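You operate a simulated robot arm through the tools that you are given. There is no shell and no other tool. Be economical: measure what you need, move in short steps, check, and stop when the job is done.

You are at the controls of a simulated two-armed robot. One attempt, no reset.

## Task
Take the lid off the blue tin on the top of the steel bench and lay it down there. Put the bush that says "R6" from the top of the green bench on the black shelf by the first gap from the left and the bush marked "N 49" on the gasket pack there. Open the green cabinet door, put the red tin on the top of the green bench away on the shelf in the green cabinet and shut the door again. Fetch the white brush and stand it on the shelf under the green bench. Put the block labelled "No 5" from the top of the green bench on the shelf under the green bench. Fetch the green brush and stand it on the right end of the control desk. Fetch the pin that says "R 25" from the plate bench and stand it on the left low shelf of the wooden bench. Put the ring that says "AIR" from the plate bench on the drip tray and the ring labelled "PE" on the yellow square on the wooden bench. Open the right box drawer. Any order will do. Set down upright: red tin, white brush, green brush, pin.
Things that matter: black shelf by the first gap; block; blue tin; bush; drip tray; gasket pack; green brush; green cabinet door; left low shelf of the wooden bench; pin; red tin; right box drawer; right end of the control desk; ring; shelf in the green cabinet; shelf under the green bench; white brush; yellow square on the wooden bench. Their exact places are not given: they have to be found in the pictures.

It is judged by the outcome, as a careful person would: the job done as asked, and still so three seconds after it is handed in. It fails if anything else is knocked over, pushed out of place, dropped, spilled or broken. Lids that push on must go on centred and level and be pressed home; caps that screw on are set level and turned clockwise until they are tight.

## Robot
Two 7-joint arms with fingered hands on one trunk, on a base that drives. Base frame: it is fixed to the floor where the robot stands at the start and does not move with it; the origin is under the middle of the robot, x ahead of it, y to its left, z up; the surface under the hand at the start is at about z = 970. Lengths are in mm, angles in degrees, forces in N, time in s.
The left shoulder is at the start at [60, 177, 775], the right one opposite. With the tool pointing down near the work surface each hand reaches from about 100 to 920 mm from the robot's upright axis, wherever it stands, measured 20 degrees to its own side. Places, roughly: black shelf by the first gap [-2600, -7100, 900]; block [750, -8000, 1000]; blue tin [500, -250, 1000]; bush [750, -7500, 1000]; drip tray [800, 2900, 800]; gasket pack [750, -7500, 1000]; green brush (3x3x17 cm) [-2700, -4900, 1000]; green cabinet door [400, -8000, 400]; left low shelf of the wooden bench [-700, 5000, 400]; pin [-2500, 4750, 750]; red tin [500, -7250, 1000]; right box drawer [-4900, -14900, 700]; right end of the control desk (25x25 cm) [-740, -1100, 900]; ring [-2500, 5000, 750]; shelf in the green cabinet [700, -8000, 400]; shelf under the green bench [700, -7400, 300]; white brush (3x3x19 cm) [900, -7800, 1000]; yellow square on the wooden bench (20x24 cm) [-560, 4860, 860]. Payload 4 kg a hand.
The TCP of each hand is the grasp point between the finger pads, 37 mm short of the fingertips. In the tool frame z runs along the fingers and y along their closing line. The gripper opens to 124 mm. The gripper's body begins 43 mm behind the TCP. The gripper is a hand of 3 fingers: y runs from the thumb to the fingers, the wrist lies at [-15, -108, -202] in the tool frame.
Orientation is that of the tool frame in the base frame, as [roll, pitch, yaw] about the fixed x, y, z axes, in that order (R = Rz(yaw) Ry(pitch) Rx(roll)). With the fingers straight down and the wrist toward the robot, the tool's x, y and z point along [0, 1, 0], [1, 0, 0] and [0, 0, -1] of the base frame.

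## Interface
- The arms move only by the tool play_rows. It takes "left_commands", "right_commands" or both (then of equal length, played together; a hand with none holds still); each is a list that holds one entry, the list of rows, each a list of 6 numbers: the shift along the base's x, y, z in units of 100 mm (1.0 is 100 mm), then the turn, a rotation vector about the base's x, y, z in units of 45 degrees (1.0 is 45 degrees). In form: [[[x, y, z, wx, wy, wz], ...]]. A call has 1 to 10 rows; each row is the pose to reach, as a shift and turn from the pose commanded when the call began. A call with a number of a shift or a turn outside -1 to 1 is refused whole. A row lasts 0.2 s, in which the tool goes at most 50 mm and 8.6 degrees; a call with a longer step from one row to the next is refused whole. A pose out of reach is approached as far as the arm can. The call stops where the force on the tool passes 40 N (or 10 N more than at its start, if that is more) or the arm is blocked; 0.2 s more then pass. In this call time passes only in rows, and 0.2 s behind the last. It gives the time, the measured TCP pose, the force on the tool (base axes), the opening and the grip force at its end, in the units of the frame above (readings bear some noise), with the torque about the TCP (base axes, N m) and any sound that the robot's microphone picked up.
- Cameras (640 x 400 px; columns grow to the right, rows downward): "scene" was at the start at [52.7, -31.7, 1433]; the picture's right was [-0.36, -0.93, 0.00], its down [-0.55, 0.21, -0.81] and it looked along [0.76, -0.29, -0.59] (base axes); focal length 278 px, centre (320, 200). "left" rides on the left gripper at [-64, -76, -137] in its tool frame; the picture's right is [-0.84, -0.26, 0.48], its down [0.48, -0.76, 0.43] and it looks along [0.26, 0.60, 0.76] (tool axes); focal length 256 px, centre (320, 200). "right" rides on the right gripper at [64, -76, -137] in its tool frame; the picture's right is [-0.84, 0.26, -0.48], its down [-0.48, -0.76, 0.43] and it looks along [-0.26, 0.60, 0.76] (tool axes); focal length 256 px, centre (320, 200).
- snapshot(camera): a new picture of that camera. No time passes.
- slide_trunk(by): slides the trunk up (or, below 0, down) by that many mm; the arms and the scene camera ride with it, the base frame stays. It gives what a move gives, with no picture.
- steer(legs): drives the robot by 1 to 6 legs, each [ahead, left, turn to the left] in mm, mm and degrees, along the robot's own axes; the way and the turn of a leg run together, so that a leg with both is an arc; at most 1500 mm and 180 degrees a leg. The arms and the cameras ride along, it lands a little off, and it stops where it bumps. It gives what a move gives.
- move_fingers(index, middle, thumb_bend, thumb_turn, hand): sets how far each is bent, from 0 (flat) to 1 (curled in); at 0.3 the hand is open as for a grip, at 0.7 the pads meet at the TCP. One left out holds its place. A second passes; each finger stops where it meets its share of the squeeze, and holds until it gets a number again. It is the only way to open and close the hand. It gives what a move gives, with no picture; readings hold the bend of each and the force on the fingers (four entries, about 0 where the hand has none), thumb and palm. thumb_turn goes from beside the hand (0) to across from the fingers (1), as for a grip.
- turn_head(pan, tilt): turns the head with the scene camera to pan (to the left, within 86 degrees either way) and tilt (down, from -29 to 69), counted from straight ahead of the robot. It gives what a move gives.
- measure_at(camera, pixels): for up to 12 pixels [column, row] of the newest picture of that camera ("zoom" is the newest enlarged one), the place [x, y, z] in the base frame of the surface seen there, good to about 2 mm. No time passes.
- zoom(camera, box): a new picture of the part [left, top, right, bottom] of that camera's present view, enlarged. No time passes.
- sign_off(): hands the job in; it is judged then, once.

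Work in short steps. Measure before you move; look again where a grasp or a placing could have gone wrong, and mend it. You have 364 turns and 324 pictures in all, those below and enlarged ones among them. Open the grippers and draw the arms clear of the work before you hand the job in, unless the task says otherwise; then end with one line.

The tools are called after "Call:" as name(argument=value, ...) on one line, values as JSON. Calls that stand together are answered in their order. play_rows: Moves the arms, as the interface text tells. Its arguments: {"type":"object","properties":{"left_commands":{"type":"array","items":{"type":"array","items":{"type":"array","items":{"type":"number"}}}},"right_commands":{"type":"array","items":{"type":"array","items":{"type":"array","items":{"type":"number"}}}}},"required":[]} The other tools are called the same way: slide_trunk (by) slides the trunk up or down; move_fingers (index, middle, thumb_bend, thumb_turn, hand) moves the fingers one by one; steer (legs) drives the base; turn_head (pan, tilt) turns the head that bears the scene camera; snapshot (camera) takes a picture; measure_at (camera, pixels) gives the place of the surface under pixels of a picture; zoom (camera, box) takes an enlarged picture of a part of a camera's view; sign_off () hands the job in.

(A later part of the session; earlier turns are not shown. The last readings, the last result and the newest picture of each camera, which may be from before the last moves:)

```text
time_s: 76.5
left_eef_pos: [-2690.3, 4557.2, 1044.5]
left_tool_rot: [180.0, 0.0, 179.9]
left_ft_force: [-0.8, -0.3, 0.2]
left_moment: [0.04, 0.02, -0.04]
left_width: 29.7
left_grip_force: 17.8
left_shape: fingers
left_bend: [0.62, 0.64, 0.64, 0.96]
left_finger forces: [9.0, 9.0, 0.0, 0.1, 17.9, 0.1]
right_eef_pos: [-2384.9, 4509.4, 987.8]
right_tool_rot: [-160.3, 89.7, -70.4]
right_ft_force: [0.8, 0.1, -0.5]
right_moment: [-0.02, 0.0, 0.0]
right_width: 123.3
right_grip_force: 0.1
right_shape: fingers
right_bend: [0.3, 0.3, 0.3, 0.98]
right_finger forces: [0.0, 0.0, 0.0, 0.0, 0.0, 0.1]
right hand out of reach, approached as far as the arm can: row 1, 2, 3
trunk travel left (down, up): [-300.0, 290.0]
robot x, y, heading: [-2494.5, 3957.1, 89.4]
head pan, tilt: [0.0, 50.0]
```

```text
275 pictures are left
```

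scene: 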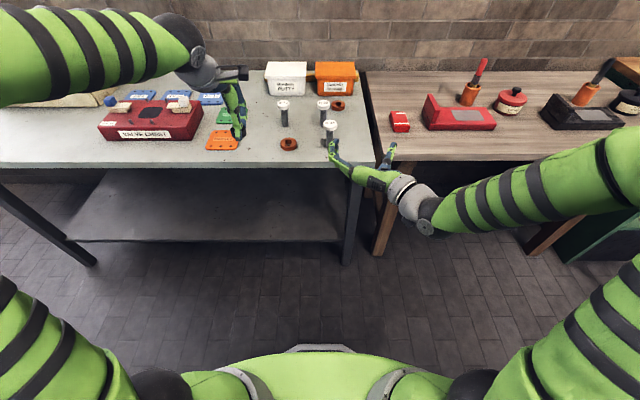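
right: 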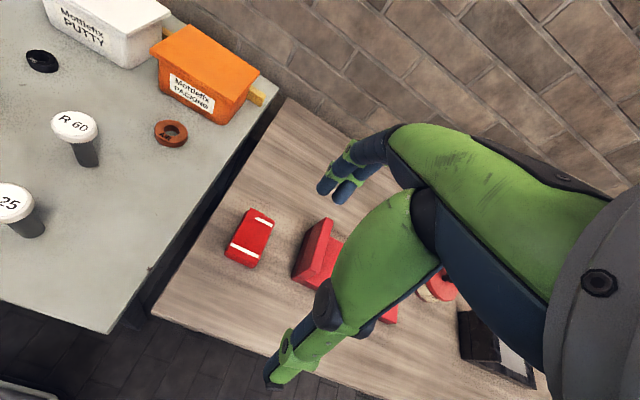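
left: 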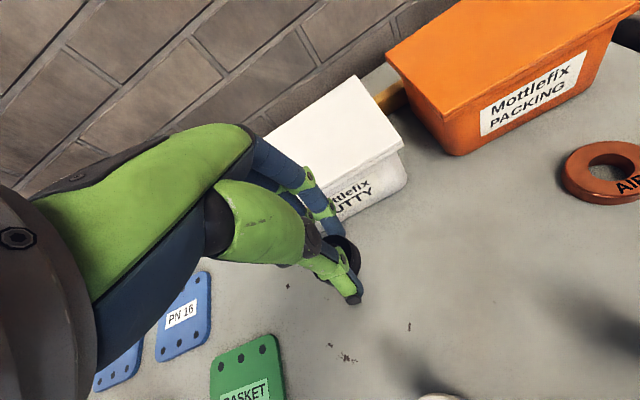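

Now the right hand has room. I bring it to the pin's height in front of the bench: x -2457, y≈4620, z≈842.

Call:
play_rows(right_commands=[[[-0.2, 0.2, -0.2, 0, 0, 0], [-0.4, 0.5, -0.4, 0, 0, 0], [-0.6, 0.8, -0.6, 0, 0, 0], [-0.72, 1.0, -0.9, 0, 0, 0]]])

Call:
play_rows(right_commands=[[[0, 0.05, -0.2, 0, 0, 0], [0, 0.05, -0.4, 0, 0, 0]]])

Call:
snapshot(camera="scene")

Call:
snapshot(camera="right")

```text
time_s: 77.5
left_eef_pos: [-2690.9, 4558.2, 1044.6]
left_tool_rot: [180.0, -0.1, 179.9]
left_ft_force: [-0.2, -0.4, -0.8]
left_moment: [0.0, 0.0, 0.02]
left_width: 29.9
left_grip_force: 17.8
left_shape: fingers
left_bend: [0.62, 0.64, 0.64, 0.96]
left_finger forces: [9.1, 9.0, 0.1, 0.1, 18.1, 0.1]
right_eef_pos: [-2458.7, 4610.4, 898.0]
right_tool_rot: [-145.0, 89.9, -55.1]
right_ft_force: [-0.8, 0.5, 0.6]
right_moment: [-0.03, -0.02, -0.02]
right_width: 123.2
right_grip_force: 0.0
right_shape: fingers
right_bend: [0.3, 0.3, 0.3, 0.98]
right_finger forces: [0.1, 0.1, 0.0, 0.1, 0.0, 0.0]
trunk travel left (down, up): [-300.0, 290.0]
robot x, y, heading: [-2494.7, 3955.1, 90.0]
head pan, tilt: [0.0, 50.0]
```

```text
time_s: 78.1
left_eef_pos: [-2690.8, 4557.4, 1043.9]
left_tool_rot: [-179.9, 0.0, 179.9]
left_ft_force: [-0.1, 0.1, -1.0]
left_moment: [0.01, 0.02, -0.01]
left_width: 29.9
left_grip_force: 18.0
left_shape: fingers
left_bend: [0.62, 0.64, 0.64, 0.96]
left_finger forces: [8.9, 9.1, 0.0, 0.0, 18.0, 0.0]
right_eef_pos: [-2458.2, 4613.8, 858.6]
right_tool_rot: [-162.4, 89.8, -72.5]
right_ft_force: [-0.4, -0.5, 0.9]
right_moment: [-0.02, 0.03, 0.0]
right_width: 123.2
right_grip_force: 0.0
right_shape: fingers
right_bend: [0.3, 0.3, 0.3, 0.98]
right_finger forces: [0.0, 0.1, 0.1, 0.0, 0.0, 0.0]
trunk travel left (down, up): [-300.0, 290.0]
robot x, y, heading: [-2495.7, 3959.8, 90.1]
head pan, tilt: [0.0, 50.0]
```

```text
274 pictures are left
```

scene: 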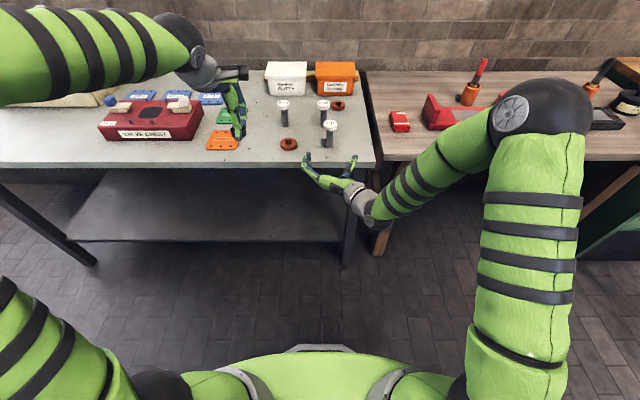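

```text
273 pictures are left
```

right: 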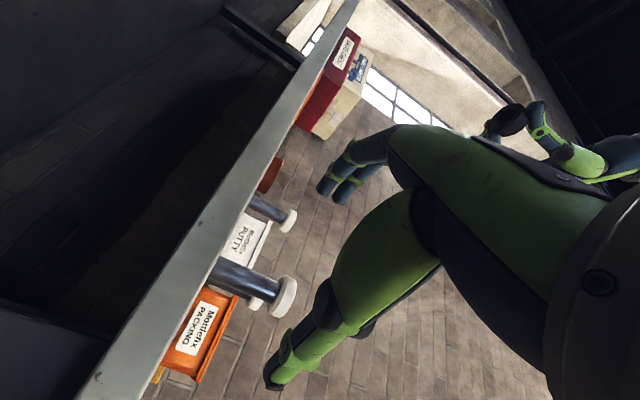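

The pin sits between thumb and fingers lines in the right view (250,275). I lower 15 mm and advance in steps to y≈4757.

Call:
play_rows(right_commands=[[[0.02, 0, -0.15, 0, 0, 0], [0.02, 0.3, -0.15, 0, 0, 0], [0.02, 0.6, -0.15, 0, 0, 0], [0.02, 0.9, -0.15, 0, 0, 0]]])

Call:
snapshot(camera="right")

Call:
zoom(camera="scene", box=[270, 90, 400, 220])

```text
time_s: 79.1
left_eef_pos: [-2691.4, 4557.1, 1045.3]
left_tool_rot: [180.0, 0.0, 179.9]
left_ft_force: [-0.4, -0.7, 0.2]
left_moment: [-0.03, -0.02, 0.0]
left_width: 29.6
left_grip_force: 17.8
left_shape: fingers
left_bend: [0.62, 0.64, 0.64, 0.96]
left_finger forces: [9.0, 9.1, 0.0, 0.0, 18.0, 0.1]
right_eef_pos: [-2457.2, 4705.1, 842.3]
right_tool_rot: [-136.1, 89.9, -46.1]
right_ft_force: [-0.1, 0.1, 0.1]
right_moment: [0.03, 0.03, 0.02]
right_width: 123.3
right_grip_force: 0.1
right_shape: fingers
right_bend: [0.3, 0.3, 0.3, 0.98]
right_finger forces: [0.0, 0.1, 0.0, 0.0, 0.1, 0.0]
trunk travel left (down, up): [-300.0, 290.0]
robot x, y, heading: [-2492.2, 3956.8, 89.9]
head pan, tilt: [0.0, 50.0]
```

```text
272 pictures are left
```

right: 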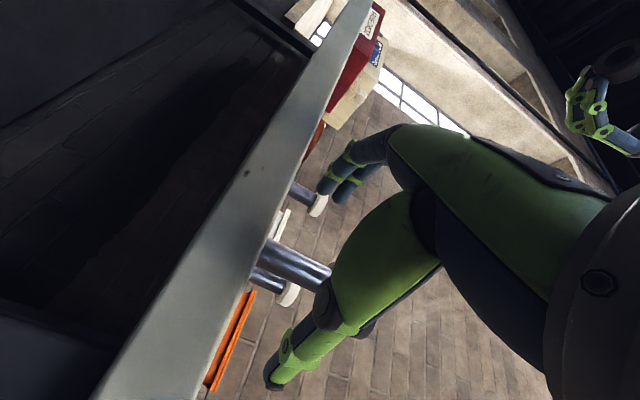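

```text
3.08 times, centred on (335, 155) of scene
```

zoom: 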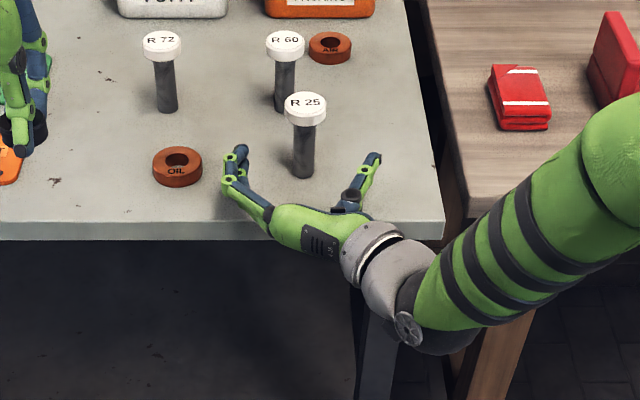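

Pin is centred between finger and thumb. Advance 54 mm, then close.

Call:
play_rows(right_commands=[[[0, 0.25, 0, 0, 0, 0], [0, 0.45, 0, 0, 0, 0], [0, 0.54, 0, 0, 0, 0]]])

Call:
zoom(camera="scene", box=[270, 90, 400, 220])

```text
time_s: 79.9
left_eef_pos: [-2691.2, 4557.5, 1045.1]
left_tool_rot: [-180.0, 0.0, 180.0]
left_ft_force: [-0.4, 0.2, -1.5]
left_moment: [0.02, 0.02, 0.0]
left_width: 29.6
left_grip_force: 18.1
left_shape: fingers
left_bend: [0.62, 0.64, 0.64, 0.96]
left_finger forces: [9.0, 9.0, 0.0, 0.0, 18.0, 0.1]
right_eef_pos: [-2455.7, 4758.8, 845.4]
right_tool_rot: [-129.7, 89.8, -39.9]
right_ft_force: [-0.1, 0.8, 0.3]
right_moment: [0.02, 0.01, 0.04]
right_width: 123.4
right_grip_force: 0.2
right_shape: fingers
right_bend: [0.3, 0.3, 0.3, 0.98]
right_finger forces: [0.1, 0.1, 0.1, 0.0, 0.0, 0.0]
trunk travel left (down, up): [-300.0, 290.0]
robot x, y, heading: [-2492.5, 3962.4, 89.8]
head pan, tilt: [0.0, 50.0]
```

```text
3.08 times, centred on (335, 155) of scene
```

zoom: 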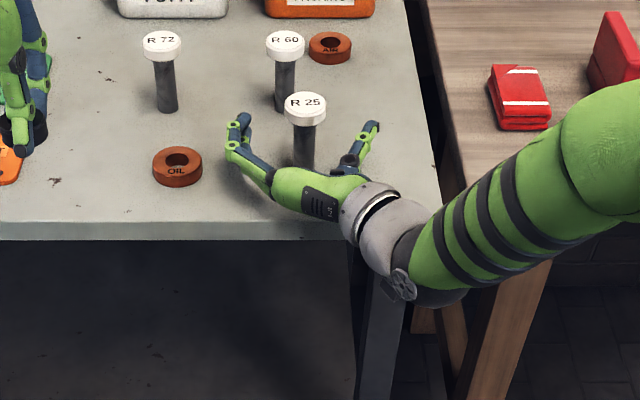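

Positioned around the shaft. I close the right hand.

Call:
move_fingers(hand="right", index=0.7, middle=0.7, thumb_bend=0.7)

Call:
zoom(camera="scene", box=[270, 90, 400, 220])

```text
time_s: 80.9
left_eef_pos: [-2690.0, 4555.8, 1044.9]
left_tool_rot: [180.0, -0.1, 179.9]
left_ft_force: [-0.2, -0.2, 0.3]
left_moment: [0.0, 0.02, 0.0]
left_width: 29.6
left_grip_force: 18.2
left_shape: fingers
left_bend: [0.62, 0.64, 0.64, 0.96]
left_finger forces: [9.0, 9.0, 0.0, 0.1, 18.0, 0.0]
right_eef_pos: [-2455.3, 4758.8, 845.4]
right_tool_rot: [-88.8, 89.8, 1.0]
right_ft_force: [2.1, 0.0, 2.3]
right_moment: [0.02, 0.01, 0.0]
right_width: 13.5
right_grip_force: 8.4
right_shape: fingers
right_bend: [0.66, 0.7, 0.68, 0.98]
right_finger forces: [7.6, 0.1, 0.0, 0.1, 9.9, 0.0]
trunk travel left (down, up): [-300.0, 290.0]
robot x, y, heading: [-2492.3, 3957.9, 90.1]
head pan, tilt: [0.0, 50.0]
```

```text
3.08 times, centred on (335, 155) of scene
```

zoom: 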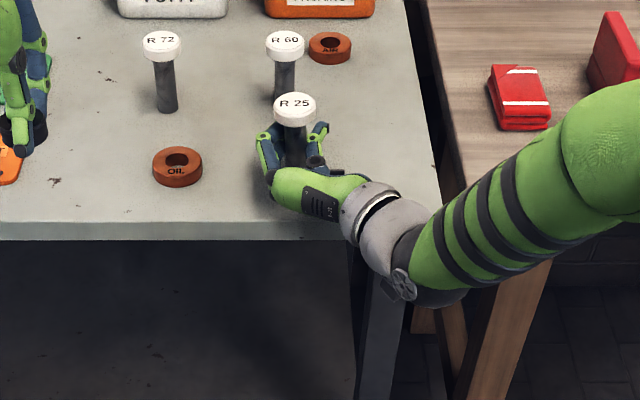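

Only the index presses; I bend the middle and thumb a bit more so both fingers hold.

Call:
move_fingers(hand="right", index=0.8, middle=0.85, thumb_bend=0.8)

Call:
zoom(camera="scene", box=[290, 100, 370, 180])

```text
time_s: 81.9
left_eef_pos: [-2689.8, 4557.6, 1045.9]
left_tool_rot: [180.0, 0.1, 179.9]
left_ft_force: [0.5, 0.0, 0.7]
left_moment: [0.0, -0.02, 0.0]
left_width: 29.6
left_grip_force: 18.1
left_shape: fingers
left_bend: [0.62, 0.64, 0.64, 0.96]
left_finger forces: [9.0, 9.0, 0.0, 0.1, 17.9, 0.0]
right_eef_pos: [-2456.1, 4758.5, 846.3]
right_tool_rot: [-27.7, 89.9, 62.2]
right_ft_force: [1.8, 0.8, 10.3]
right_moment: [-0.09, 0.01, 0.04]
right_width: 5.8
right_grip_force: 27.7
right_shape: fingers
right_bend: [0.78, 0.8, 0.67, 0.97]
right_finger forces: [15.3, 15.2, 0.0, 0.0, 25.3, 0.0]
trunk travel left (down, up): [-300.0, 290.0]
robot x, y, heading: [-2493.2, 3956.9, 90.0]
head pan, tilt: [0.0, 50.0]
```

```text
5.00 times, centred on (330, 140) of scene
```

zoom: 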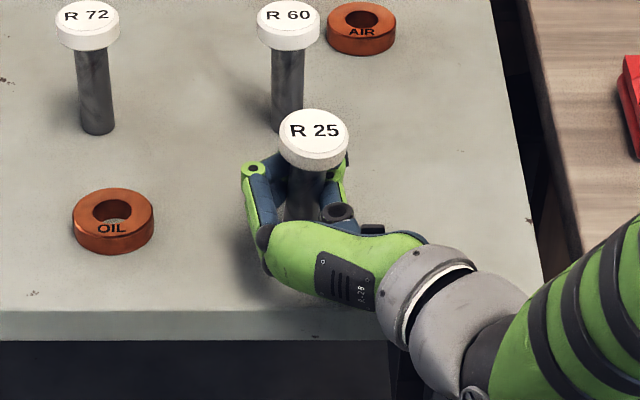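

Firm grip now (15 N each). I lift slowly.

Call:
play_rows(right_commands=[[[0, 0, 0.1, 0, 0, 0], [0, 0, 0.25, 0, 0, 0], [0, 0, 0.5, 0, 0, 0], [0, 0, 0.8, 0, 0, 0]]])

Call:
zoom(camera="scene", box=[270, 60, 400, 190])

Call:
snapshot(camera="right")

```text
time_s: 82.9
left_eef_pos: [-2692.2, 4557.3, 1044.0]
left_tool_rot: [180.0, 0.0, 179.9]
left_ft_force: [-0.3, 0.4, -0.3]
left_moment: [-0.01, 0.02, 0.02]
left_width: 29.6
left_grip_force: 18.1
left_shape: fingers
left_bend: [0.62, 0.64, 0.64, 0.96]
left_finger forces: [9.0, 9.0, 0.0, 0.1, 18.0, 0.0]
right_eef_pos: [-2454.3, 4760.0, 925.4]
right_tool_rot: [-155.6, 89.9, -65.8]
right_ft_force: [0.6, -0.1, -5.1]
right_moment: [0.04, -0.05, 0.01]
right_width: 5.7
right_grip_force: 23.5
right_shape: fingers
right_bend: [0.78, 0.81, 0.74, 0.95]
right_finger forces: [15.7, 9.9, 0.0, 0.1, 22.3, 0.0]
trunk travel left (down, up): [-300.0, 290.0]
robot x, y, heading: [-2494.4, 3957.1, 90.1]
head pan, tilt: [0.0, 50.0]
```

```text
3.08 times, centred on (335, 125) of scene
```

zoom: 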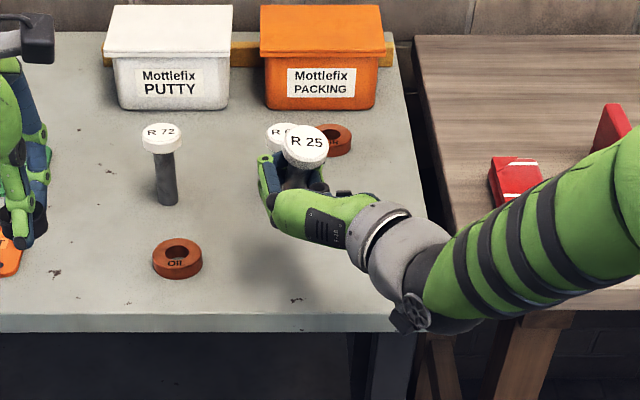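

```text
266 pictures are left
```

right: 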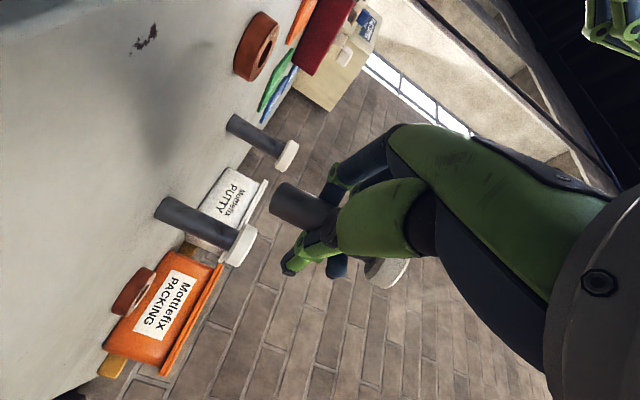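

Pin is up, a few degrees off vertical (I'll correct at placing). I pull the arm back a little and drive back, then sideways to the wooden bench.

Call:
play_rows(right_commands=[[[0.05, -0.3, 0.1, 0, 0, 0], [0.1, -0.6, 0.2, 0, 0, 0], [0.15, -0.9, 0.3, 0, 0, 0]]])

Call:
steer(legs=[[-350, 0, 0], [0, -1000, 0], [0, -850, 0]])

Call:
turn_head(pan=0, tilt=35)

Call:
snapshot(camera="scene")

```text
time_s: 83.7
left_eef_pos: [-2690.5, 4555.8, 1043.3]
left_tool_rot: [180.0, 0.0, 179.9]
left_ft_force: [0.1, -0.5, -1.5]
left_moment: [-0.03, 0.02, 0.0]
left_width: 29.6
left_grip_force: 18.4
left_shape: fingers
left_bend: [0.62, 0.64, 0.64, 0.96]
left_finger forces: [9.0, 9.0, 0.1, 0.1, 18.1, 0.0]
right_eef_pos: [-2440.4, 4667.8, 955.5]
right_tool_rot: [-156.5, 89.8, -66.5]
right_ft_force: [-1.0, 0.8, -4.7]
right_moment: [0.04, -0.06, -0.02]
right_width: 5.4
right_grip_force: 24.1
right_shape: fingers
right_bend: [0.78, 0.81, 0.74, 0.95]
right_finger forces: [15.6, 10.0, 0.0, 0.0, 22.3, 0.1]
trunk travel left (down, up): [-300.0, 290.0]
robot x, y, heading: [-2490.4, 3961.7, 89.8]
head pan, tilt: [0.0, 50.0]
```

```text
time_s: 94.9
left_eef_pos: [-833.6, 4198.4, 1045.0]
left_tool_rot: [-179.9, 0.1, 179.5]
left_ft_force: [0.3, -0.6, 0.1]
left_moment: [-0.01, -0.02, 0.01]
left_width: 29.7
left_grip_force: 18.0
left_shape: fingers
left_bend: [0.62, 0.64, 0.64, 0.96]
left_finger forces: [9.1, 9.0, 0.0, 0.0, 18.0, 0.0]
right_eef_pos: [-583.5, 4307.4, 955.1]
right_tool_rot: [-134.5, 89.9, -44.9]
right_ft_force: [0.3, 0.6, -4.4]
right_moment: [0.04, -0.02, 0.0]
right_width: 5.7
right_grip_force: 23.8
right_shape: fingers
right_bend: [0.78, 0.81, 0.74, 0.95]
right_finger forces: [15.7, 9.7, 0.0, 0.0, 22.0, 0.0]
trunk travel left (down, up): [-300.0, 290.0]
robot x, y, heading: [-634.2, 3593.9, 89.5]
head pan, tilt: [0.0, 50.0]
```

```text
time_s: 95.7
left_eef_pos: [-833.9, 4198.0, 1044.2]
left_tool_rot: [-180.0, 0.0, 179.5]
left_ft_force: [-0.1, -0.2, -0.4]
left_moment: [0.03, 0.0, 0.0]
left_width: 29.8
left_grip_force: 18.7
left_shape: fingers
left_bend: [0.62, 0.64, 0.64, 0.96]
left_finger forces: [9.1, 9.0, 0.0, 0.1, 18.0, 0.0]
right_eef_pos: [-583.4, 4308.1, 955.9]
right_tool_rot: [-133.3, 89.8, -43.7]
right_ft_force: [0.3, 0.4, -4.0]
right_moment: [0.04, -0.03, 0.0]
right_width: 5.6
right_grip_force: 23.6
right_shape: fingers
right_bend: [0.78, 0.81, 0.74, 0.95]
right_finger forces: [15.7, 9.7, 0.1, 0.0, 21.8, 0.1]
trunk travel left (down, up): [-300.0, 290.0]
robot x, y, heading: [-640.8, 3599.9, 89.8]
head pan, tilt: [0.0, 35.0]
```

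```text
265 pictures are left
```

scene: 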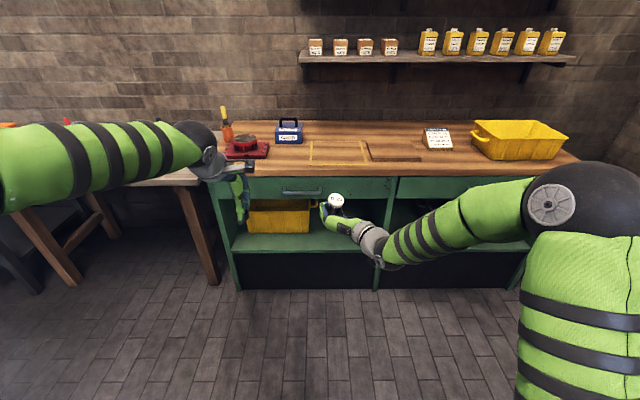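

The yellow-outlined square is at (340,152); left low shelf with the yellow bin beneath. I zoom and measure.

Call:
zoom(camera="scene", box=[200, 110, 460, 300])

Call:
measure_at(camera="scene", pixels=[[313, 142], [363, 142], [311, 163], [369, 163], [340, 152], [300, 240], [270, 242], [350, 243], [300, 220], [315, 205], [330, 178], [373, 235]])

```text
2.11 times, centred on (330, 205) of scene
```

zoom: 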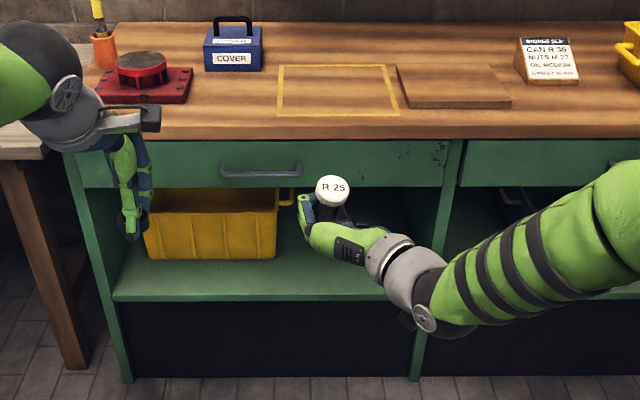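

```text
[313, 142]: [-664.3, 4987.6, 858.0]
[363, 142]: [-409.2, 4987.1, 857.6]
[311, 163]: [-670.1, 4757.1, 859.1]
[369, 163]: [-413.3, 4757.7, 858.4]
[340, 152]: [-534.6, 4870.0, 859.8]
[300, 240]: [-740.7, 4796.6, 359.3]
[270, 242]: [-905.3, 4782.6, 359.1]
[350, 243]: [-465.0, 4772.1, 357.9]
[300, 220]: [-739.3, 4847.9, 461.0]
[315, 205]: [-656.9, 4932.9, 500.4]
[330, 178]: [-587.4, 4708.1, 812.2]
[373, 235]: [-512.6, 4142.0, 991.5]
```

Square centre (-540,4872,859); the left low shelf is at z≈359 with free room right of the bin (x -640…-420). Pin first: I lower the trunk, then raise the left hand back up while lowering the right.

Call:
slide_trunk(by=-300)

Call:
play_rows(left_commands=[[[0, 0, 0.4, 0, 0, 0], [0, 0, 0.8, 0, 0, 0], [0, 0, 1.0, 0, 0, 0]]], right_commands=[[[0, 0, -0.3, 0, 0, 0], [0, 0, -0.6, 0, 0, 0], [0, 0, -0.9, 0, 0, 0]]])

Call:
play_rows(left_commands=[[[0, 0, 0.4, 0, 0, 0], [0, 0, 0.8, 0, 0, 0], [0, 0, 1.0, 0, 0, 0]]], right_commands=[[[0, 0, -0.3, 0, 0, 0], [0, 0, -0.6, 0, 0, 0], [0, 0, -0.9, 0, 0, 0]]])

Call:
snapshot(camera="scene")

Call:
snapshot(camera="right")

```text
time_s: 98.7
left_eef_pos: [-833.8, 4197.1, 745.1]
left_tool_rot: [-180.0, 0.0, 179.5]
left_ft_force: [0.0, -0.1, -0.5]
left_moment: [-0.02, -0.01, 0.01]
left_width: 29.5
left_grip_force: 17.3
left_shape: fingers
left_bend: [0.62, 0.64, 0.64, 0.96]
left_finger forces: [9.1, 9.0, 0.0, 0.0, 17.9, 0.1]
right_eef_pos: [-582.1, 4306.7, 655.5]
right_tool_rot: [-156.4, 89.8, -66.9]
right_ft_force: [0.2, -0.3, -4.5]
right_moment: [0.04, -0.1, 0.0]
right_width: 5.5
right_grip_force: 23.7
right_shape: fingers
right_bend: [0.78, 0.81, 0.74, 0.95]
right_finger forces: [15.7, 9.6, 0.0, 0.0, 21.7, 0.1]
trunk travel left (down, up): [0.0, 590.0]
robot x, y, heading: [-635.7, 3598.7, 89.7]
head pan, tilt: [0.0, 35.0]
```

```text
time_s: 99.5
left_eef_pos: [-835.1, 4197.7, 846.8]
left_tool_rot: [-179.9, 0.0, 179.5]
left_ft_force: [-0.8, -1.1, 0.0]
left_moment: [0.04, 0.0, 0.01]
left_width: 29.7
left_grip_force: 18.1
left_shape: fingers
left_bend: [0.62, 0.64, 0.64, 0.96]
left_finger forces: [9.0, 9.1, 0.0, 0.0, 17.8, 0.1]
right_eef_pos: [-583.1, 4308.8, 567.9]
right_tool_rot: [-134.0, 89.8, -44.4]
right_ft_force: [-0.5, 0.0, -4.0]
right_moment: [0.01, -0.03, -0.02]
right_width: 5.6
right_grip_force: 23.6
right_shape: fingers
right_bend: [0.78, 0.81, 0.74, 0.95]
right_finger forces: [15.7, 9.6, 0.0, 0.0, 21.6, 0.0]
trunk travel left (down, up): [0.0, 590.0]
robot x, y, heading: [-643.4, 3601.6, 89.7]
head pan, tilt: [0.0, 35.0]
```

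```text
time_s: 100.3
left_eef_pos: [-834.2, 4198.6, 944.6]
left_tool_rot: [-179.8, 0.1, 179.6]
left_ft_force: [-0.5, 0.0, 0.2]
left_moment: [0.02, -0.01, 0.04]
left_width: 29.5
left_grip_force: 17.9
left_shape: fingers
left_bend: [0.62, 0.64, 0.64, 0.96]
left_finger forces: [9.0, 9.2, 0.1, 0.1, 17.7, 0.0]
right_eef_pos: [-582.5, 4306.7, 475.8]
right_tool_rot: [-57.7, 90.0, 32.0]
right_ft_force: [-0.2, -0.1, -4.3]
right_moment: [0.01, -0.08, -0.01]
right_width: 5.6
right_grip_force: 23.6
right_shape: fingers
right_bend: [0.78, 0.81, 0.74, 0.95]
right_finger forces: [15.8, 9.7, 0.0, 0.1, 21.7, 0.0]
trunk travel left (down, up): [0.0, 590.0]
robot x, y, heading: [-644.0, 3597.7, 89.6]
head pan, tilt: [0.0, 35.0]
```

```text
263 pictures are left
```

scene: 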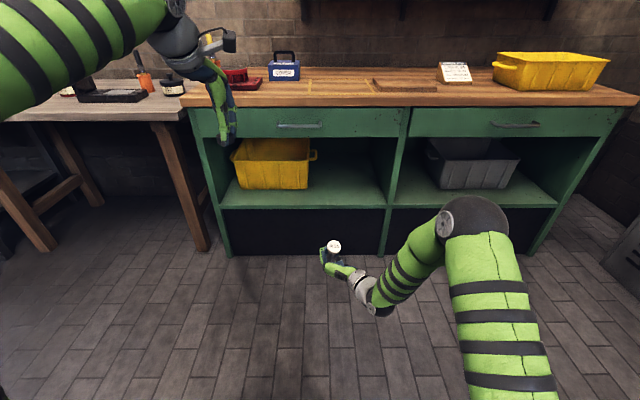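

```text
262 pictures are left
```

right: 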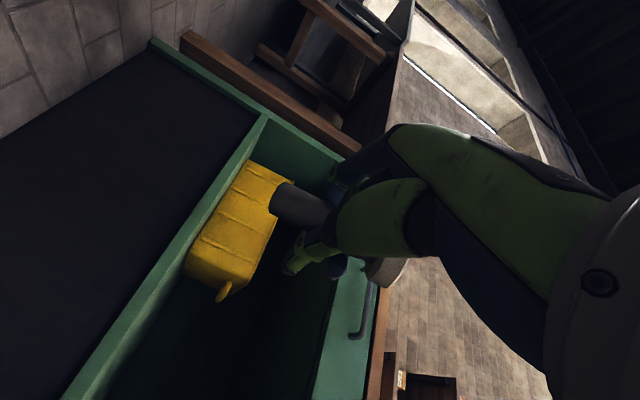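

Well in front of the opening. I measure the pin's tilt and the shelf bounds.

Call:
measure_at(camera="right", pixels=[[278, 200], [290, 207], [305, 212], [320, 215], [385, 270], [395, 275]])

Call:
measure_at(camera="scene", pixels=[[334, 243], [334, 250], [330, 195], [350, 207], [317, 155], [309, 187], [400, 150], [392, 190], [380, 205], [350, 138], [360, 180], [340, 160]])

Call:
zoom(camera="scene", box=[300, 220, 380, 300])

```text
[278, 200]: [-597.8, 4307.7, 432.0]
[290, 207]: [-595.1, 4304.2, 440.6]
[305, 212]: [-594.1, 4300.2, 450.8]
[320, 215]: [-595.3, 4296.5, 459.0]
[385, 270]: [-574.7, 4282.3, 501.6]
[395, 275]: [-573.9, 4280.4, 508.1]
```

```text
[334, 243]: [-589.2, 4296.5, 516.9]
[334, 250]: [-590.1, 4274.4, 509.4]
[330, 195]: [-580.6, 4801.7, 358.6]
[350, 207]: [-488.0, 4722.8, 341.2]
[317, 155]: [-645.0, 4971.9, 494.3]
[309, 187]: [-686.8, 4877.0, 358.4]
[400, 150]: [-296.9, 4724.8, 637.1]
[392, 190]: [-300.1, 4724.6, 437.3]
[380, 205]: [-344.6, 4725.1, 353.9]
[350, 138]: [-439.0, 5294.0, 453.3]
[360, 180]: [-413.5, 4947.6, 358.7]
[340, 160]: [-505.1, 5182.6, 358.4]
```

```text
5.00 times, centred on (340, 260) of scene
```

zoom: 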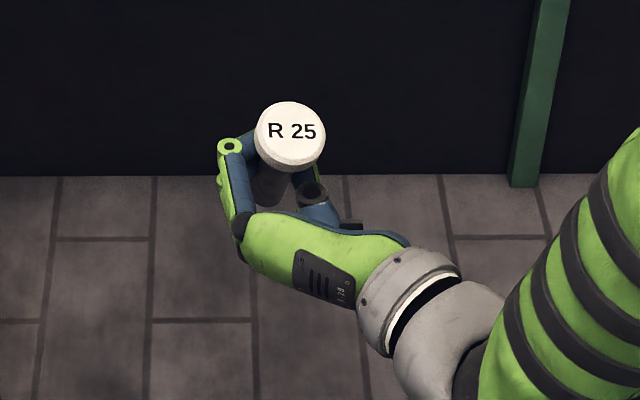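

The pin's head leans toward me. I measure the head plane precisely in the zoom.

Call:
measure_at(camera="zoom", pixels=[[290, 107], [262, 130], [318, 130], [290, 150], [275, 115], [308, 115], [275, 148], [308, 148]])

```text
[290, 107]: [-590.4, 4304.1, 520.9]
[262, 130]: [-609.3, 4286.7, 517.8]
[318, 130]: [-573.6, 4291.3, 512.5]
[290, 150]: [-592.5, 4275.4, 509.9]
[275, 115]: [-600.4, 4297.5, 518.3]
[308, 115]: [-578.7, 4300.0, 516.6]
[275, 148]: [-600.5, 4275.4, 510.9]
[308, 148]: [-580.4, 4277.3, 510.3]
```

Pin leans ~18° toward me and ~7° right. I rotate the hand by (-18°, -6.6°, 0) about base axes to bring it upright, then check.

Call:
play_rows(right_commands=[[[0, 0, 0, -0.13, -0.05, 0], [0, 0, 0, -0.27, -0.1, 0], [0, 0, 0, -0.4, -0.147, 0], [0, 0, 0, -0.4, -0.147, 0]]])

Call:
zoom(camera="scene", box=[300, 220, 380, 300])

Call:
measure_at(camera="zoom", pixels=[[290, 107], [262, 125], [318, 125], [290, 140], [275, 112], [308, 112], [275, 138], [308, 138]])

```text
time_s: 101.3
left_eef_pos: [-834.3, 4198.8, 944.7]
left_tool_rot: [-180.0, 0.0, 179.6]
left_ft_force: [-0.2, 0.7, -0.2]
left_moment: [-0.01, -0.03, -0.01]
left_width: 29.4
left_grip_force: 18.2
left_shape: fingers
left_bend: [0.62, 0.64, 0.64, 0.96]
left_finger forces: [8.9, 9.1, 0.0, 0.0, 17.7, 0.1]
right_eef_pos: [-583.5, 4307.7, 475.5]
right_tool_rot: [-159.4, 70.6, -69.7]
right_ft_force: [0.3, 0.0, -4.6]
right_moment: [0.0, -0.09, -0.04]
right_width: 5.6
right_grip_force: 23.5
right_shape: fingers
right_bend: [0.78, 0.81, 0.74, 0.95]
right_finger forces: [15.8, 10.4, 0.0, 0.0, 21.2, 0.1]
trunk travel left (down, up): [0.0, 590.0]
robot x, y, heading: [-641.6, 3597.3, 89.4]
head pan, tilt: [0.0, 35.0]
```

```text
5.00 times, centred on (340, 260) of scene
```

zoom: 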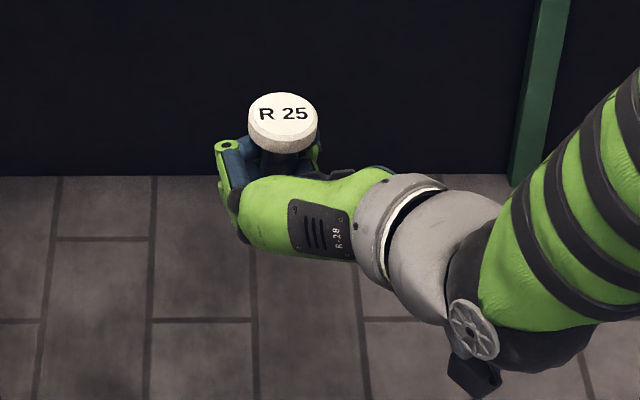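

```text
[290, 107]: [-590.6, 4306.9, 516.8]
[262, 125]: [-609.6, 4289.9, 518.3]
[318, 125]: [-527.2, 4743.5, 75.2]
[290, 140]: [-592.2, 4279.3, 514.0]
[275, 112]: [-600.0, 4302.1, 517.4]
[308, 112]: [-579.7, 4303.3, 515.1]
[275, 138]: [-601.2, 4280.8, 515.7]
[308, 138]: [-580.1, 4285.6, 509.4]
```

Residual tilt ≈5° each way; small further correction, then drive in with the hand at shelf height.

Call:
play_rows(right_commands=[[[0, 0, -0.2, -0.09, -0.11, 0], [0, 0, -0.42, -0.09, -0.11, 0]]])

Call:
snapshot(camera="right")

Call:
zoom(camera="scene", box=[300, 230, 380, 310])

Call:
measure_at(camera="zoom", pixels=[[290, 117], [262, 132], [310, 132], [290, 145], [275, 122], [305, 122], [275, 145], [305, 145]])

```text
time_s: 101.9
left_eef_pos: [-835.2, 4198.7, 944.6]
left_tool_rot: [180.0, 0.1, 179.7]
left_ft_force: [-0.7, 1.1, 0.3]
left_moment: [0.03, 0.01, -0.01]
left_width: 29.4
left_grip_force: 17.6
left_shape: fingers
left_bend: [0.62, 0.64, 0.64, 0.96]
left_finger forces: [9.0, 9.3, 0.0, 0.1, 17.8, 0.1]
right_eef_pos: [-583.1, 4307.5, 433.7]
right_tool_rot: [-151.6, 65.0, -62.6]
right_ft_force: [0.5, -0.6, -4.5]
right_moment: [0.03, -0.06, -0.01]
right_width: 5.6
right_grip_force: 20.5
right_shape: fingers
right_bend: [0.78, 0.81, 0.74, 0.95]
right_finger forces: [9.4, 10.6, 0.0, 0.0, 21.0, 0.0]
trunk travel left (down, up): [0.0, 590.0]
robot x, y, heading: [-641.7, 3594.9, 89.5]
head pan, tilt: [0.0, 35.0]
```

```text
259 pictures are left
```

right: 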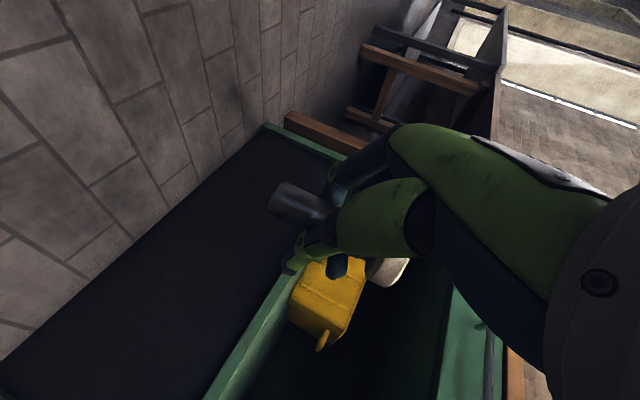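

```text
5.00 times, centred on (340, 270) of scene
```

zoom: 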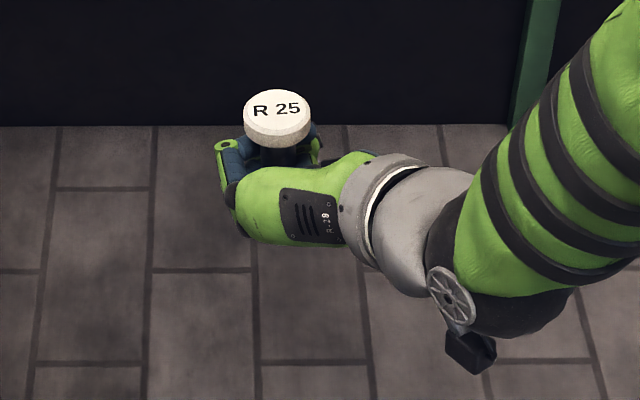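

```text
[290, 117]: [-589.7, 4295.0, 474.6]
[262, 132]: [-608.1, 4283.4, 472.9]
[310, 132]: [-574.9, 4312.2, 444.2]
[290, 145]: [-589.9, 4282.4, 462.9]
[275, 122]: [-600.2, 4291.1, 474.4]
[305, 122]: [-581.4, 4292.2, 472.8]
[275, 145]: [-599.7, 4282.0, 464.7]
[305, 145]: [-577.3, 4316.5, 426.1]
```

Pin is near upright, bottom ≈ z 382, above the shelf. I check the elbow position against the bench before driving in, and raise/retract the left hand.

Call:
measure_at(camera="scene", pixels=[[475, 215], [470, 200], [500, 240], [400, 270], [240, 80], [285, 70]])

Call:
play_rows(left_commands=[[[0, -0.2, 0.3, 0, 0, 0], [0, -0.4, 0.7, 0, 0, 0], [0, -0.6, 1.0, 0, 0, 0]]])

Call:
snapshot(camera="scene")

```text
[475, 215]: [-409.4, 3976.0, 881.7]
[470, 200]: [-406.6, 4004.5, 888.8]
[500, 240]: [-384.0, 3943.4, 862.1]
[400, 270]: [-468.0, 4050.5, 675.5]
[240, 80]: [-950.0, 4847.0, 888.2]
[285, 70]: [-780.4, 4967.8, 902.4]
```

```text
time_s: 102.7
left_eef_pos: [-833.5, 4135.6, 1044.1]
left_tool_rot: [180.0, 0.0, 179.6]
left_ft_force: [0.8, -0.6, 0.1]
left_moment: [-0.05, 0.0, -0.01]
left_width: 29.3
left_grip_force: 17.8
left_shape: fingers
left_bend: [0.62, 0.64, 0.64, 0.96]
left_finger forces: [9.0, 9.3, 0.0, 0.0, 17.7, 0.1]
right_eef_pos: [-582.8, 4307.5, 432.5]
right_tool_rot: [-151.7, 64.9, -62.6]
right_ft_force: [-0.5, 0.6, -4.2]
right_moment: [0.05, -0.09, -0.01]
right_width: 5.9
right_grip_force: 20.0
right_shape: fingers
right_bend: [0.78, 0.81, 0.74, 0.95]
right_finger forces: [9.3, 10.6, 0.0, 0.1, 20.9, 0.0]
trunk travel left (down, up): [0.0, 590.0]
robot x, y, heading: [-642.8, 3597.3, 89.9]
head pan, tilt: [0.0, 35.0]
```

```text
257 pictures are left
```

scene: 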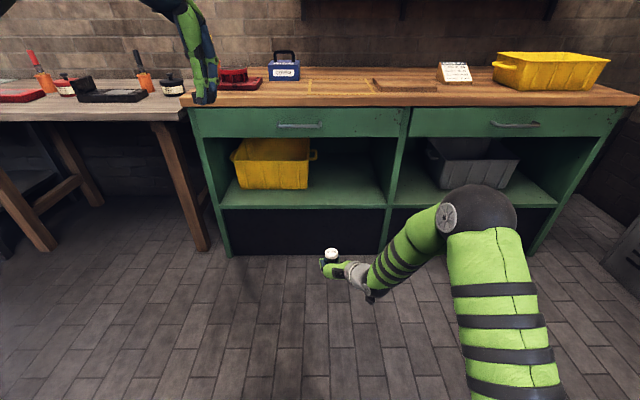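

Elbow stays in front of the bench. Drive ahead 430 and right 76.

Call:
steer(legs=[[430, -76, 0]])

Call:
snapshot(camera="scene")

Call:
snapshot(camera="right")

```text
time_s: 105.4
left_eef_pos: [-755.8, 4571.2, 1045.1]
left_tool_rot: [-179.9, 0.0, 179.7]
left_ft_force: [0.4, 0.3, -0.5]
left_moment: [0.0, -0.01, 0.03]
left_width: 29.0
left_grip_force: 17.9
left_shape: fingers
left_bend: [0.62, 0.64, 0.64, 0.96]
left_finger forces: [9.1, 9.3, 0.0, 0.1, 17.7, 0.1]
right_eef_pos: [-503.7, 4741.2, 433.8]
right_tool_rot: [-151.6, 65.0, -62.5]
right_ft_force: [-0.6, 1.1, -4.5]
right_moment: [0.02, -0.09, 0.0]
right_width: 5.8
right_grip_force: 20.7
right_shape: fingers
right_bend: [0.78, 0.81, 0.74, 0.95]
right_finger forces: [9.5, 10.5, 0.0, 0.1, 20.8, 0.0]
trunk travel left (down, up): [0.0, 590.0]
robot x, y, heading: [-562.2, 4029.9, 89.8]
head pan, tilt: [0.0, 35.0]
```

```text
256 pictures are left
```

scene: 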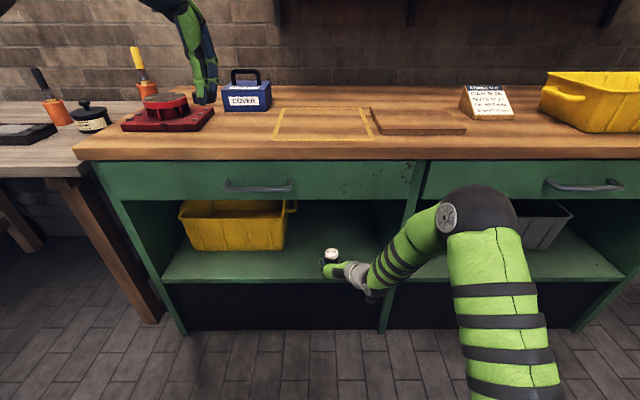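

```text
255 pictures are left
```

right: 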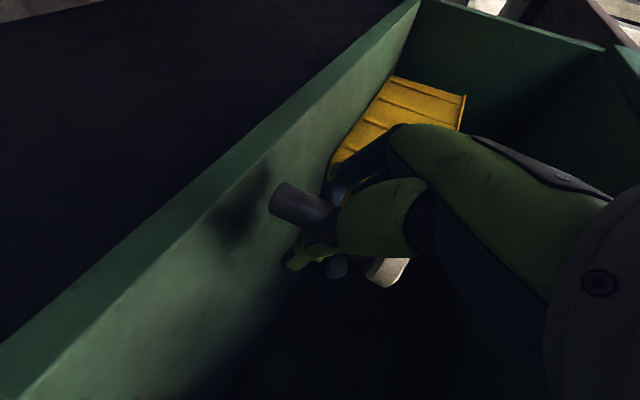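

Pin is above the shelf, clear of bin and post. I push forward 75 mm with the arm and then lower until it touches.

Call:
play_rows(right_commands=[[[0, 0.25, 0, 0, 0, 0], [0, 0.5, 0, 0, 0, 0], [0, 0.75, 0, 0, 0, 0], [0, 0.75, -0.1, 0, 0, 0]]])

Call:
play_rows(right_commands=[[[0, 0, -0.05, 0, 0, 0], [0, 0, -0.1, 0, 0, 0], [0, 0, -0.14, 0, 0, 0]]])

Call:
zoom(camera="scene", box=[280, 190, 400, 310])

Call:
snapshot(camera="right")

```text
time_s: 106.4
left_eef_pos: [-755.0, 4570.3, 1045.0]
left_tool_rot: [-180.0, 0.0, 179.6]
left_ft_force: [-0.8, 0.2, 0.8]
left_moment: [0.0, 0.02, 0.0]
left_width: 29.5
left_grip_force: 18.2
left_shape: fingers
left_bend: [0.62, 0.64, 0.64, 0.96]
left_finger forces: [8.9, 9.3, 0.1, 0.1, 17.7, 0.0]
right_eef_pos: [-504.3, 4815.6, 424.2]
right_tool_rot: [-151.7, 64.9, -62.5]
right_ft_force: [-0.1, 0.2, -3.3]
right_moment: [0.0, -0.12, -0.04]
right_width: 5.7
right_grip_force: 20.1
right_shape: fingers
right_bend: [0.78, 0.81, 0.74, 0.95]
right_finger forces: [9.3, 10.3, 0.1, 0.0, 20.4, 0.1]
trunk travel left (down, up): [0.0, 590.0]
robot x, y, heading: [-558.6, 4035.8, 89.9]
head pan, tilt: [0.0, 35.0]
```

```text
time_s: 107.2
left_eef_pos: [-754.4, 4569.6, 1045.2]
left_tool_rot: [-180.0, 0.0, 179.6]
left_ft_force: [-0.1, -0.3, 0.7]
left_moment: [0.04, -0.02, 0.0]
left_width: 29.1
left_grip_force: 18.5
left_shape: fingers
left_bend: [0.62, 0.64, 0.64, 0.96]
left_finger forces: [9.0, 9.3, 0.0, 0.0, 17.7, 0.0]
right_eef_pos: [-503.9, 4816.3, 409.5]
right_tool_rot: [-151.7, 65.2, -62.5]
right_ft_force: [0.4, -1.0, -1.5]
right_moment: [0.01, -0.03, 0.02]
right_width: 5.7
right_grip_force: 20.6
right_shape: fingers
right_bend: [0.78, 0.81, 0.74, 0.95]
right_finger forces: [9.1, 10.5, 0.0, 0.0, 20.8, 0.0]
trunk travel left (down, up): [0.0, 590.0]
robot x, y, heading: [-562.1, 4030.3, 89.9]
head pan, tilt: [0.0, 35.0]
```

```text
3.33 times, centred on (340, 250) of scene
```

zoom: 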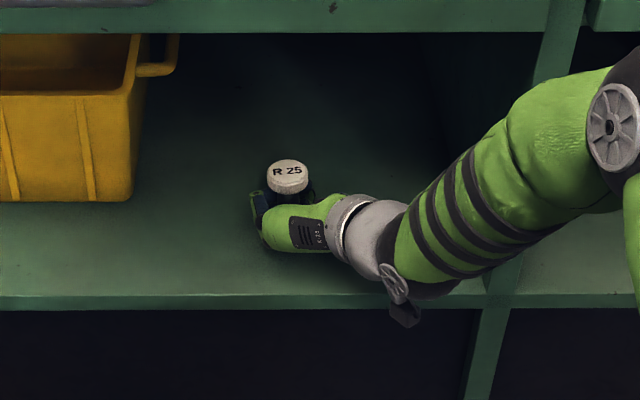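

```text
253 pictures are left
```

right: 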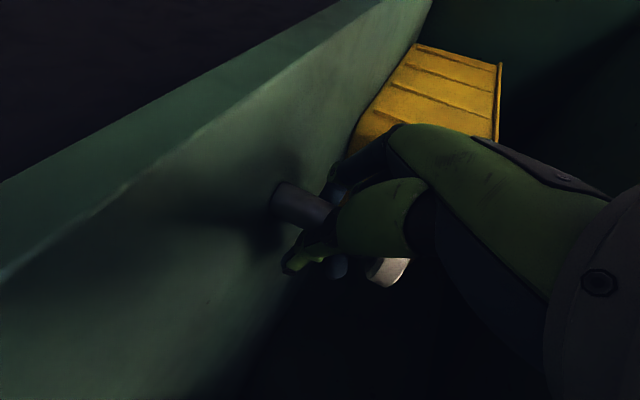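

The load reading drops from -4.4 to -1.5 N: the pin just touches the shelf. I press 4 mm further.

Call:
play_rows(right_commands=[[[0, 0, -0.02, 0, 0, 0], [0, 0, -0.04, 0, 0, 0]]])

Call:
zoom(camera="right", box=[220, 140, 460, 300])

```text
time_s: 107.8
left_eef_pos: [-755.5, 4569.0, 1045.7]
left_tool_rot: [-180.0, 0.0, 179.6]
left_ft_force: [-0.5, 0.1, -0.6]
left_moment: [-0.01, -0.04, -0.03]
left_width: 29.5
left_grip_force: 18.3
left_shape: fingers
left_bend: [0.62, 0.64, 0.64, 0.96]
left_finger forces: [8.9, 9.2, 0.0, 0.0, 17.7, 0.1]
right_eef_pos: [-504.7, 4816.5, 407.2]
right_tool_rot: [-151.6, 65.3, -62.5]
right_ft_force: [2.7, -1.6, 14.3]
right_moment: [-0.06, 0.17, 0.07]
right_width: 5.8
right_grip_force: 21.6
right_shape: fingers
right_bend: [0.79, 0.81, 0.74, 0.96]
right_finger forces: [8.8, 11.4, 0.1, 0.0, 23.0, 0.1]
trunk travel left (down, up): [0.0, 590.0]
robot x, y, heading: [-562.8, 4031.6, 89.7]
head pan, tilt: [0.0, 35.0]
```

```text
2.50 times, centred on (340, 220) of right
```

zoom: 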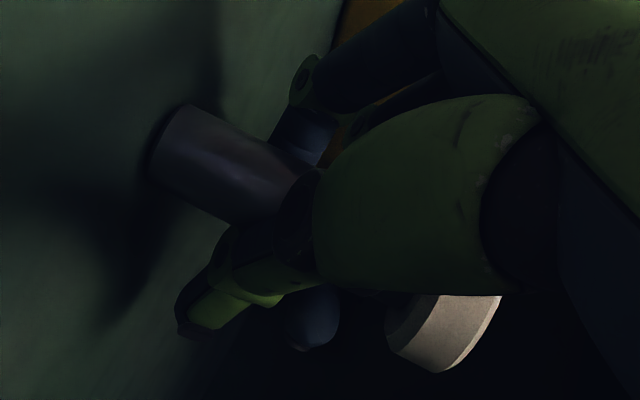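

Contact 14 N. I open in two stages so the pin settles.

Call:
move_fingers(hand="right", index=0.6, middle=0.6, thumb_bend=0.55)

Call:
move_fingers(hand="right", index=0.3, middle=0.3, thumb_bend=0.3)

Call:
zoom(camera="scene", box=[280, 190, 400, 310])

Call:
snapshot(camera="right")

```text
time_s: 108.8
left_eef_pos: [-755.5, 4569.3, 1045.2]
left_tool_rot: [180.0, 0.0, 179.7]
left_ft_force: [0.5, 0.4, -1.1]
left_moment: [0.04, 0.02, 0.01]
left_width: 29.5
left_grip_force: 17.4
left_shape: fingers
left_bend: [0.62, 0.64, 0.64, 0.96]
left_finger forces: [9.0, 9.2, 0.1, 0.0, 17.7, 0.0]
right_eef_pos: [-504.6, 4816.1, 405.3]
right_tool_rot: [-151.6, 65.0, -62.5]
right_ft_force: [1.0, 0.3, 0.5]
right_moment: [0.03, 0.03, 0.02]
right_width: 38.9
right_grip_force: 0.0
right_shape: fingers
right_bend: [0.6, 0.6, 0.55, 0.97]
right_finger forces: [0.0, 0.0, 0.0, 0.0, 0.1, 0.0]
trunk travel left (down, up): [0.0, 590.0]
robot x, y, heading: [-564.7, 4030.0, 89.6]
head pan, tilt: [0.0, 35.0]
```

```text
time_s: 109.8
left_eef_pos: [-755.8, 4570.5, 1044.1]
left_tool_rot: [180.0, 0.0, 179.7]
left_ft_force: [0.3, -0.8, -0.4]
left_moment: [0.0, 0.01, -0.03]
left_width: 29.5
left_grip_force: 18.5
left_shape: fingers
left_bend: [0.62, 0.64, 0.64, 0.96]
left_finger forces: [9.0, 9.4, 0.0, 0.0, 17.8, 0.1]
right_eef_pos: [-504.1, 4815.1, 405.3]
right_tool_rot: [-151.7, 65.0, -62.5]
right_ft_force: [-0.9, 0.1, -0.2]
right_moment: [-0.01, -0.05, -0.01]
right_width: 123.2
right_grip_force: 0.2
right_shape: fingers
right_bend: [0.3, 0.3, 0.3, 0.97]
right_finger forces: [0.1, 0.1, 0.1, 0.0, 0.1, 0.0]
trunk travel left (down, up): [0.0, 590.0]
robot x, y, heading: [-564.9, 4036.9, 89.8]
head pan, tilt: [0.0, 35.0]
```

```text
3.33 times, centred on (340, 250) of scene
```

zoom: 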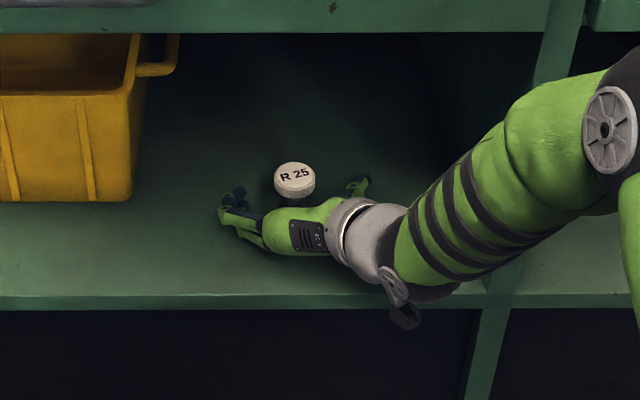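

```text
250 pictures are left
```

right: 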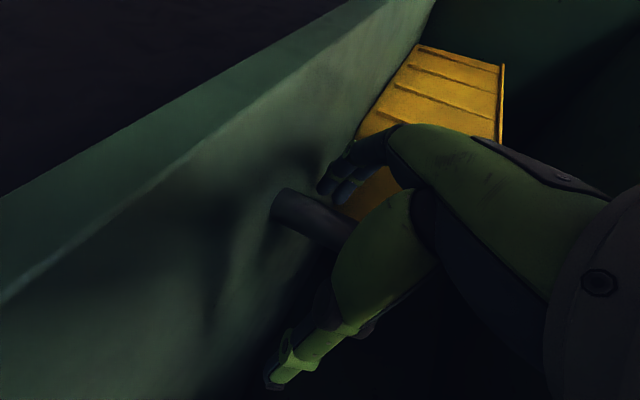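

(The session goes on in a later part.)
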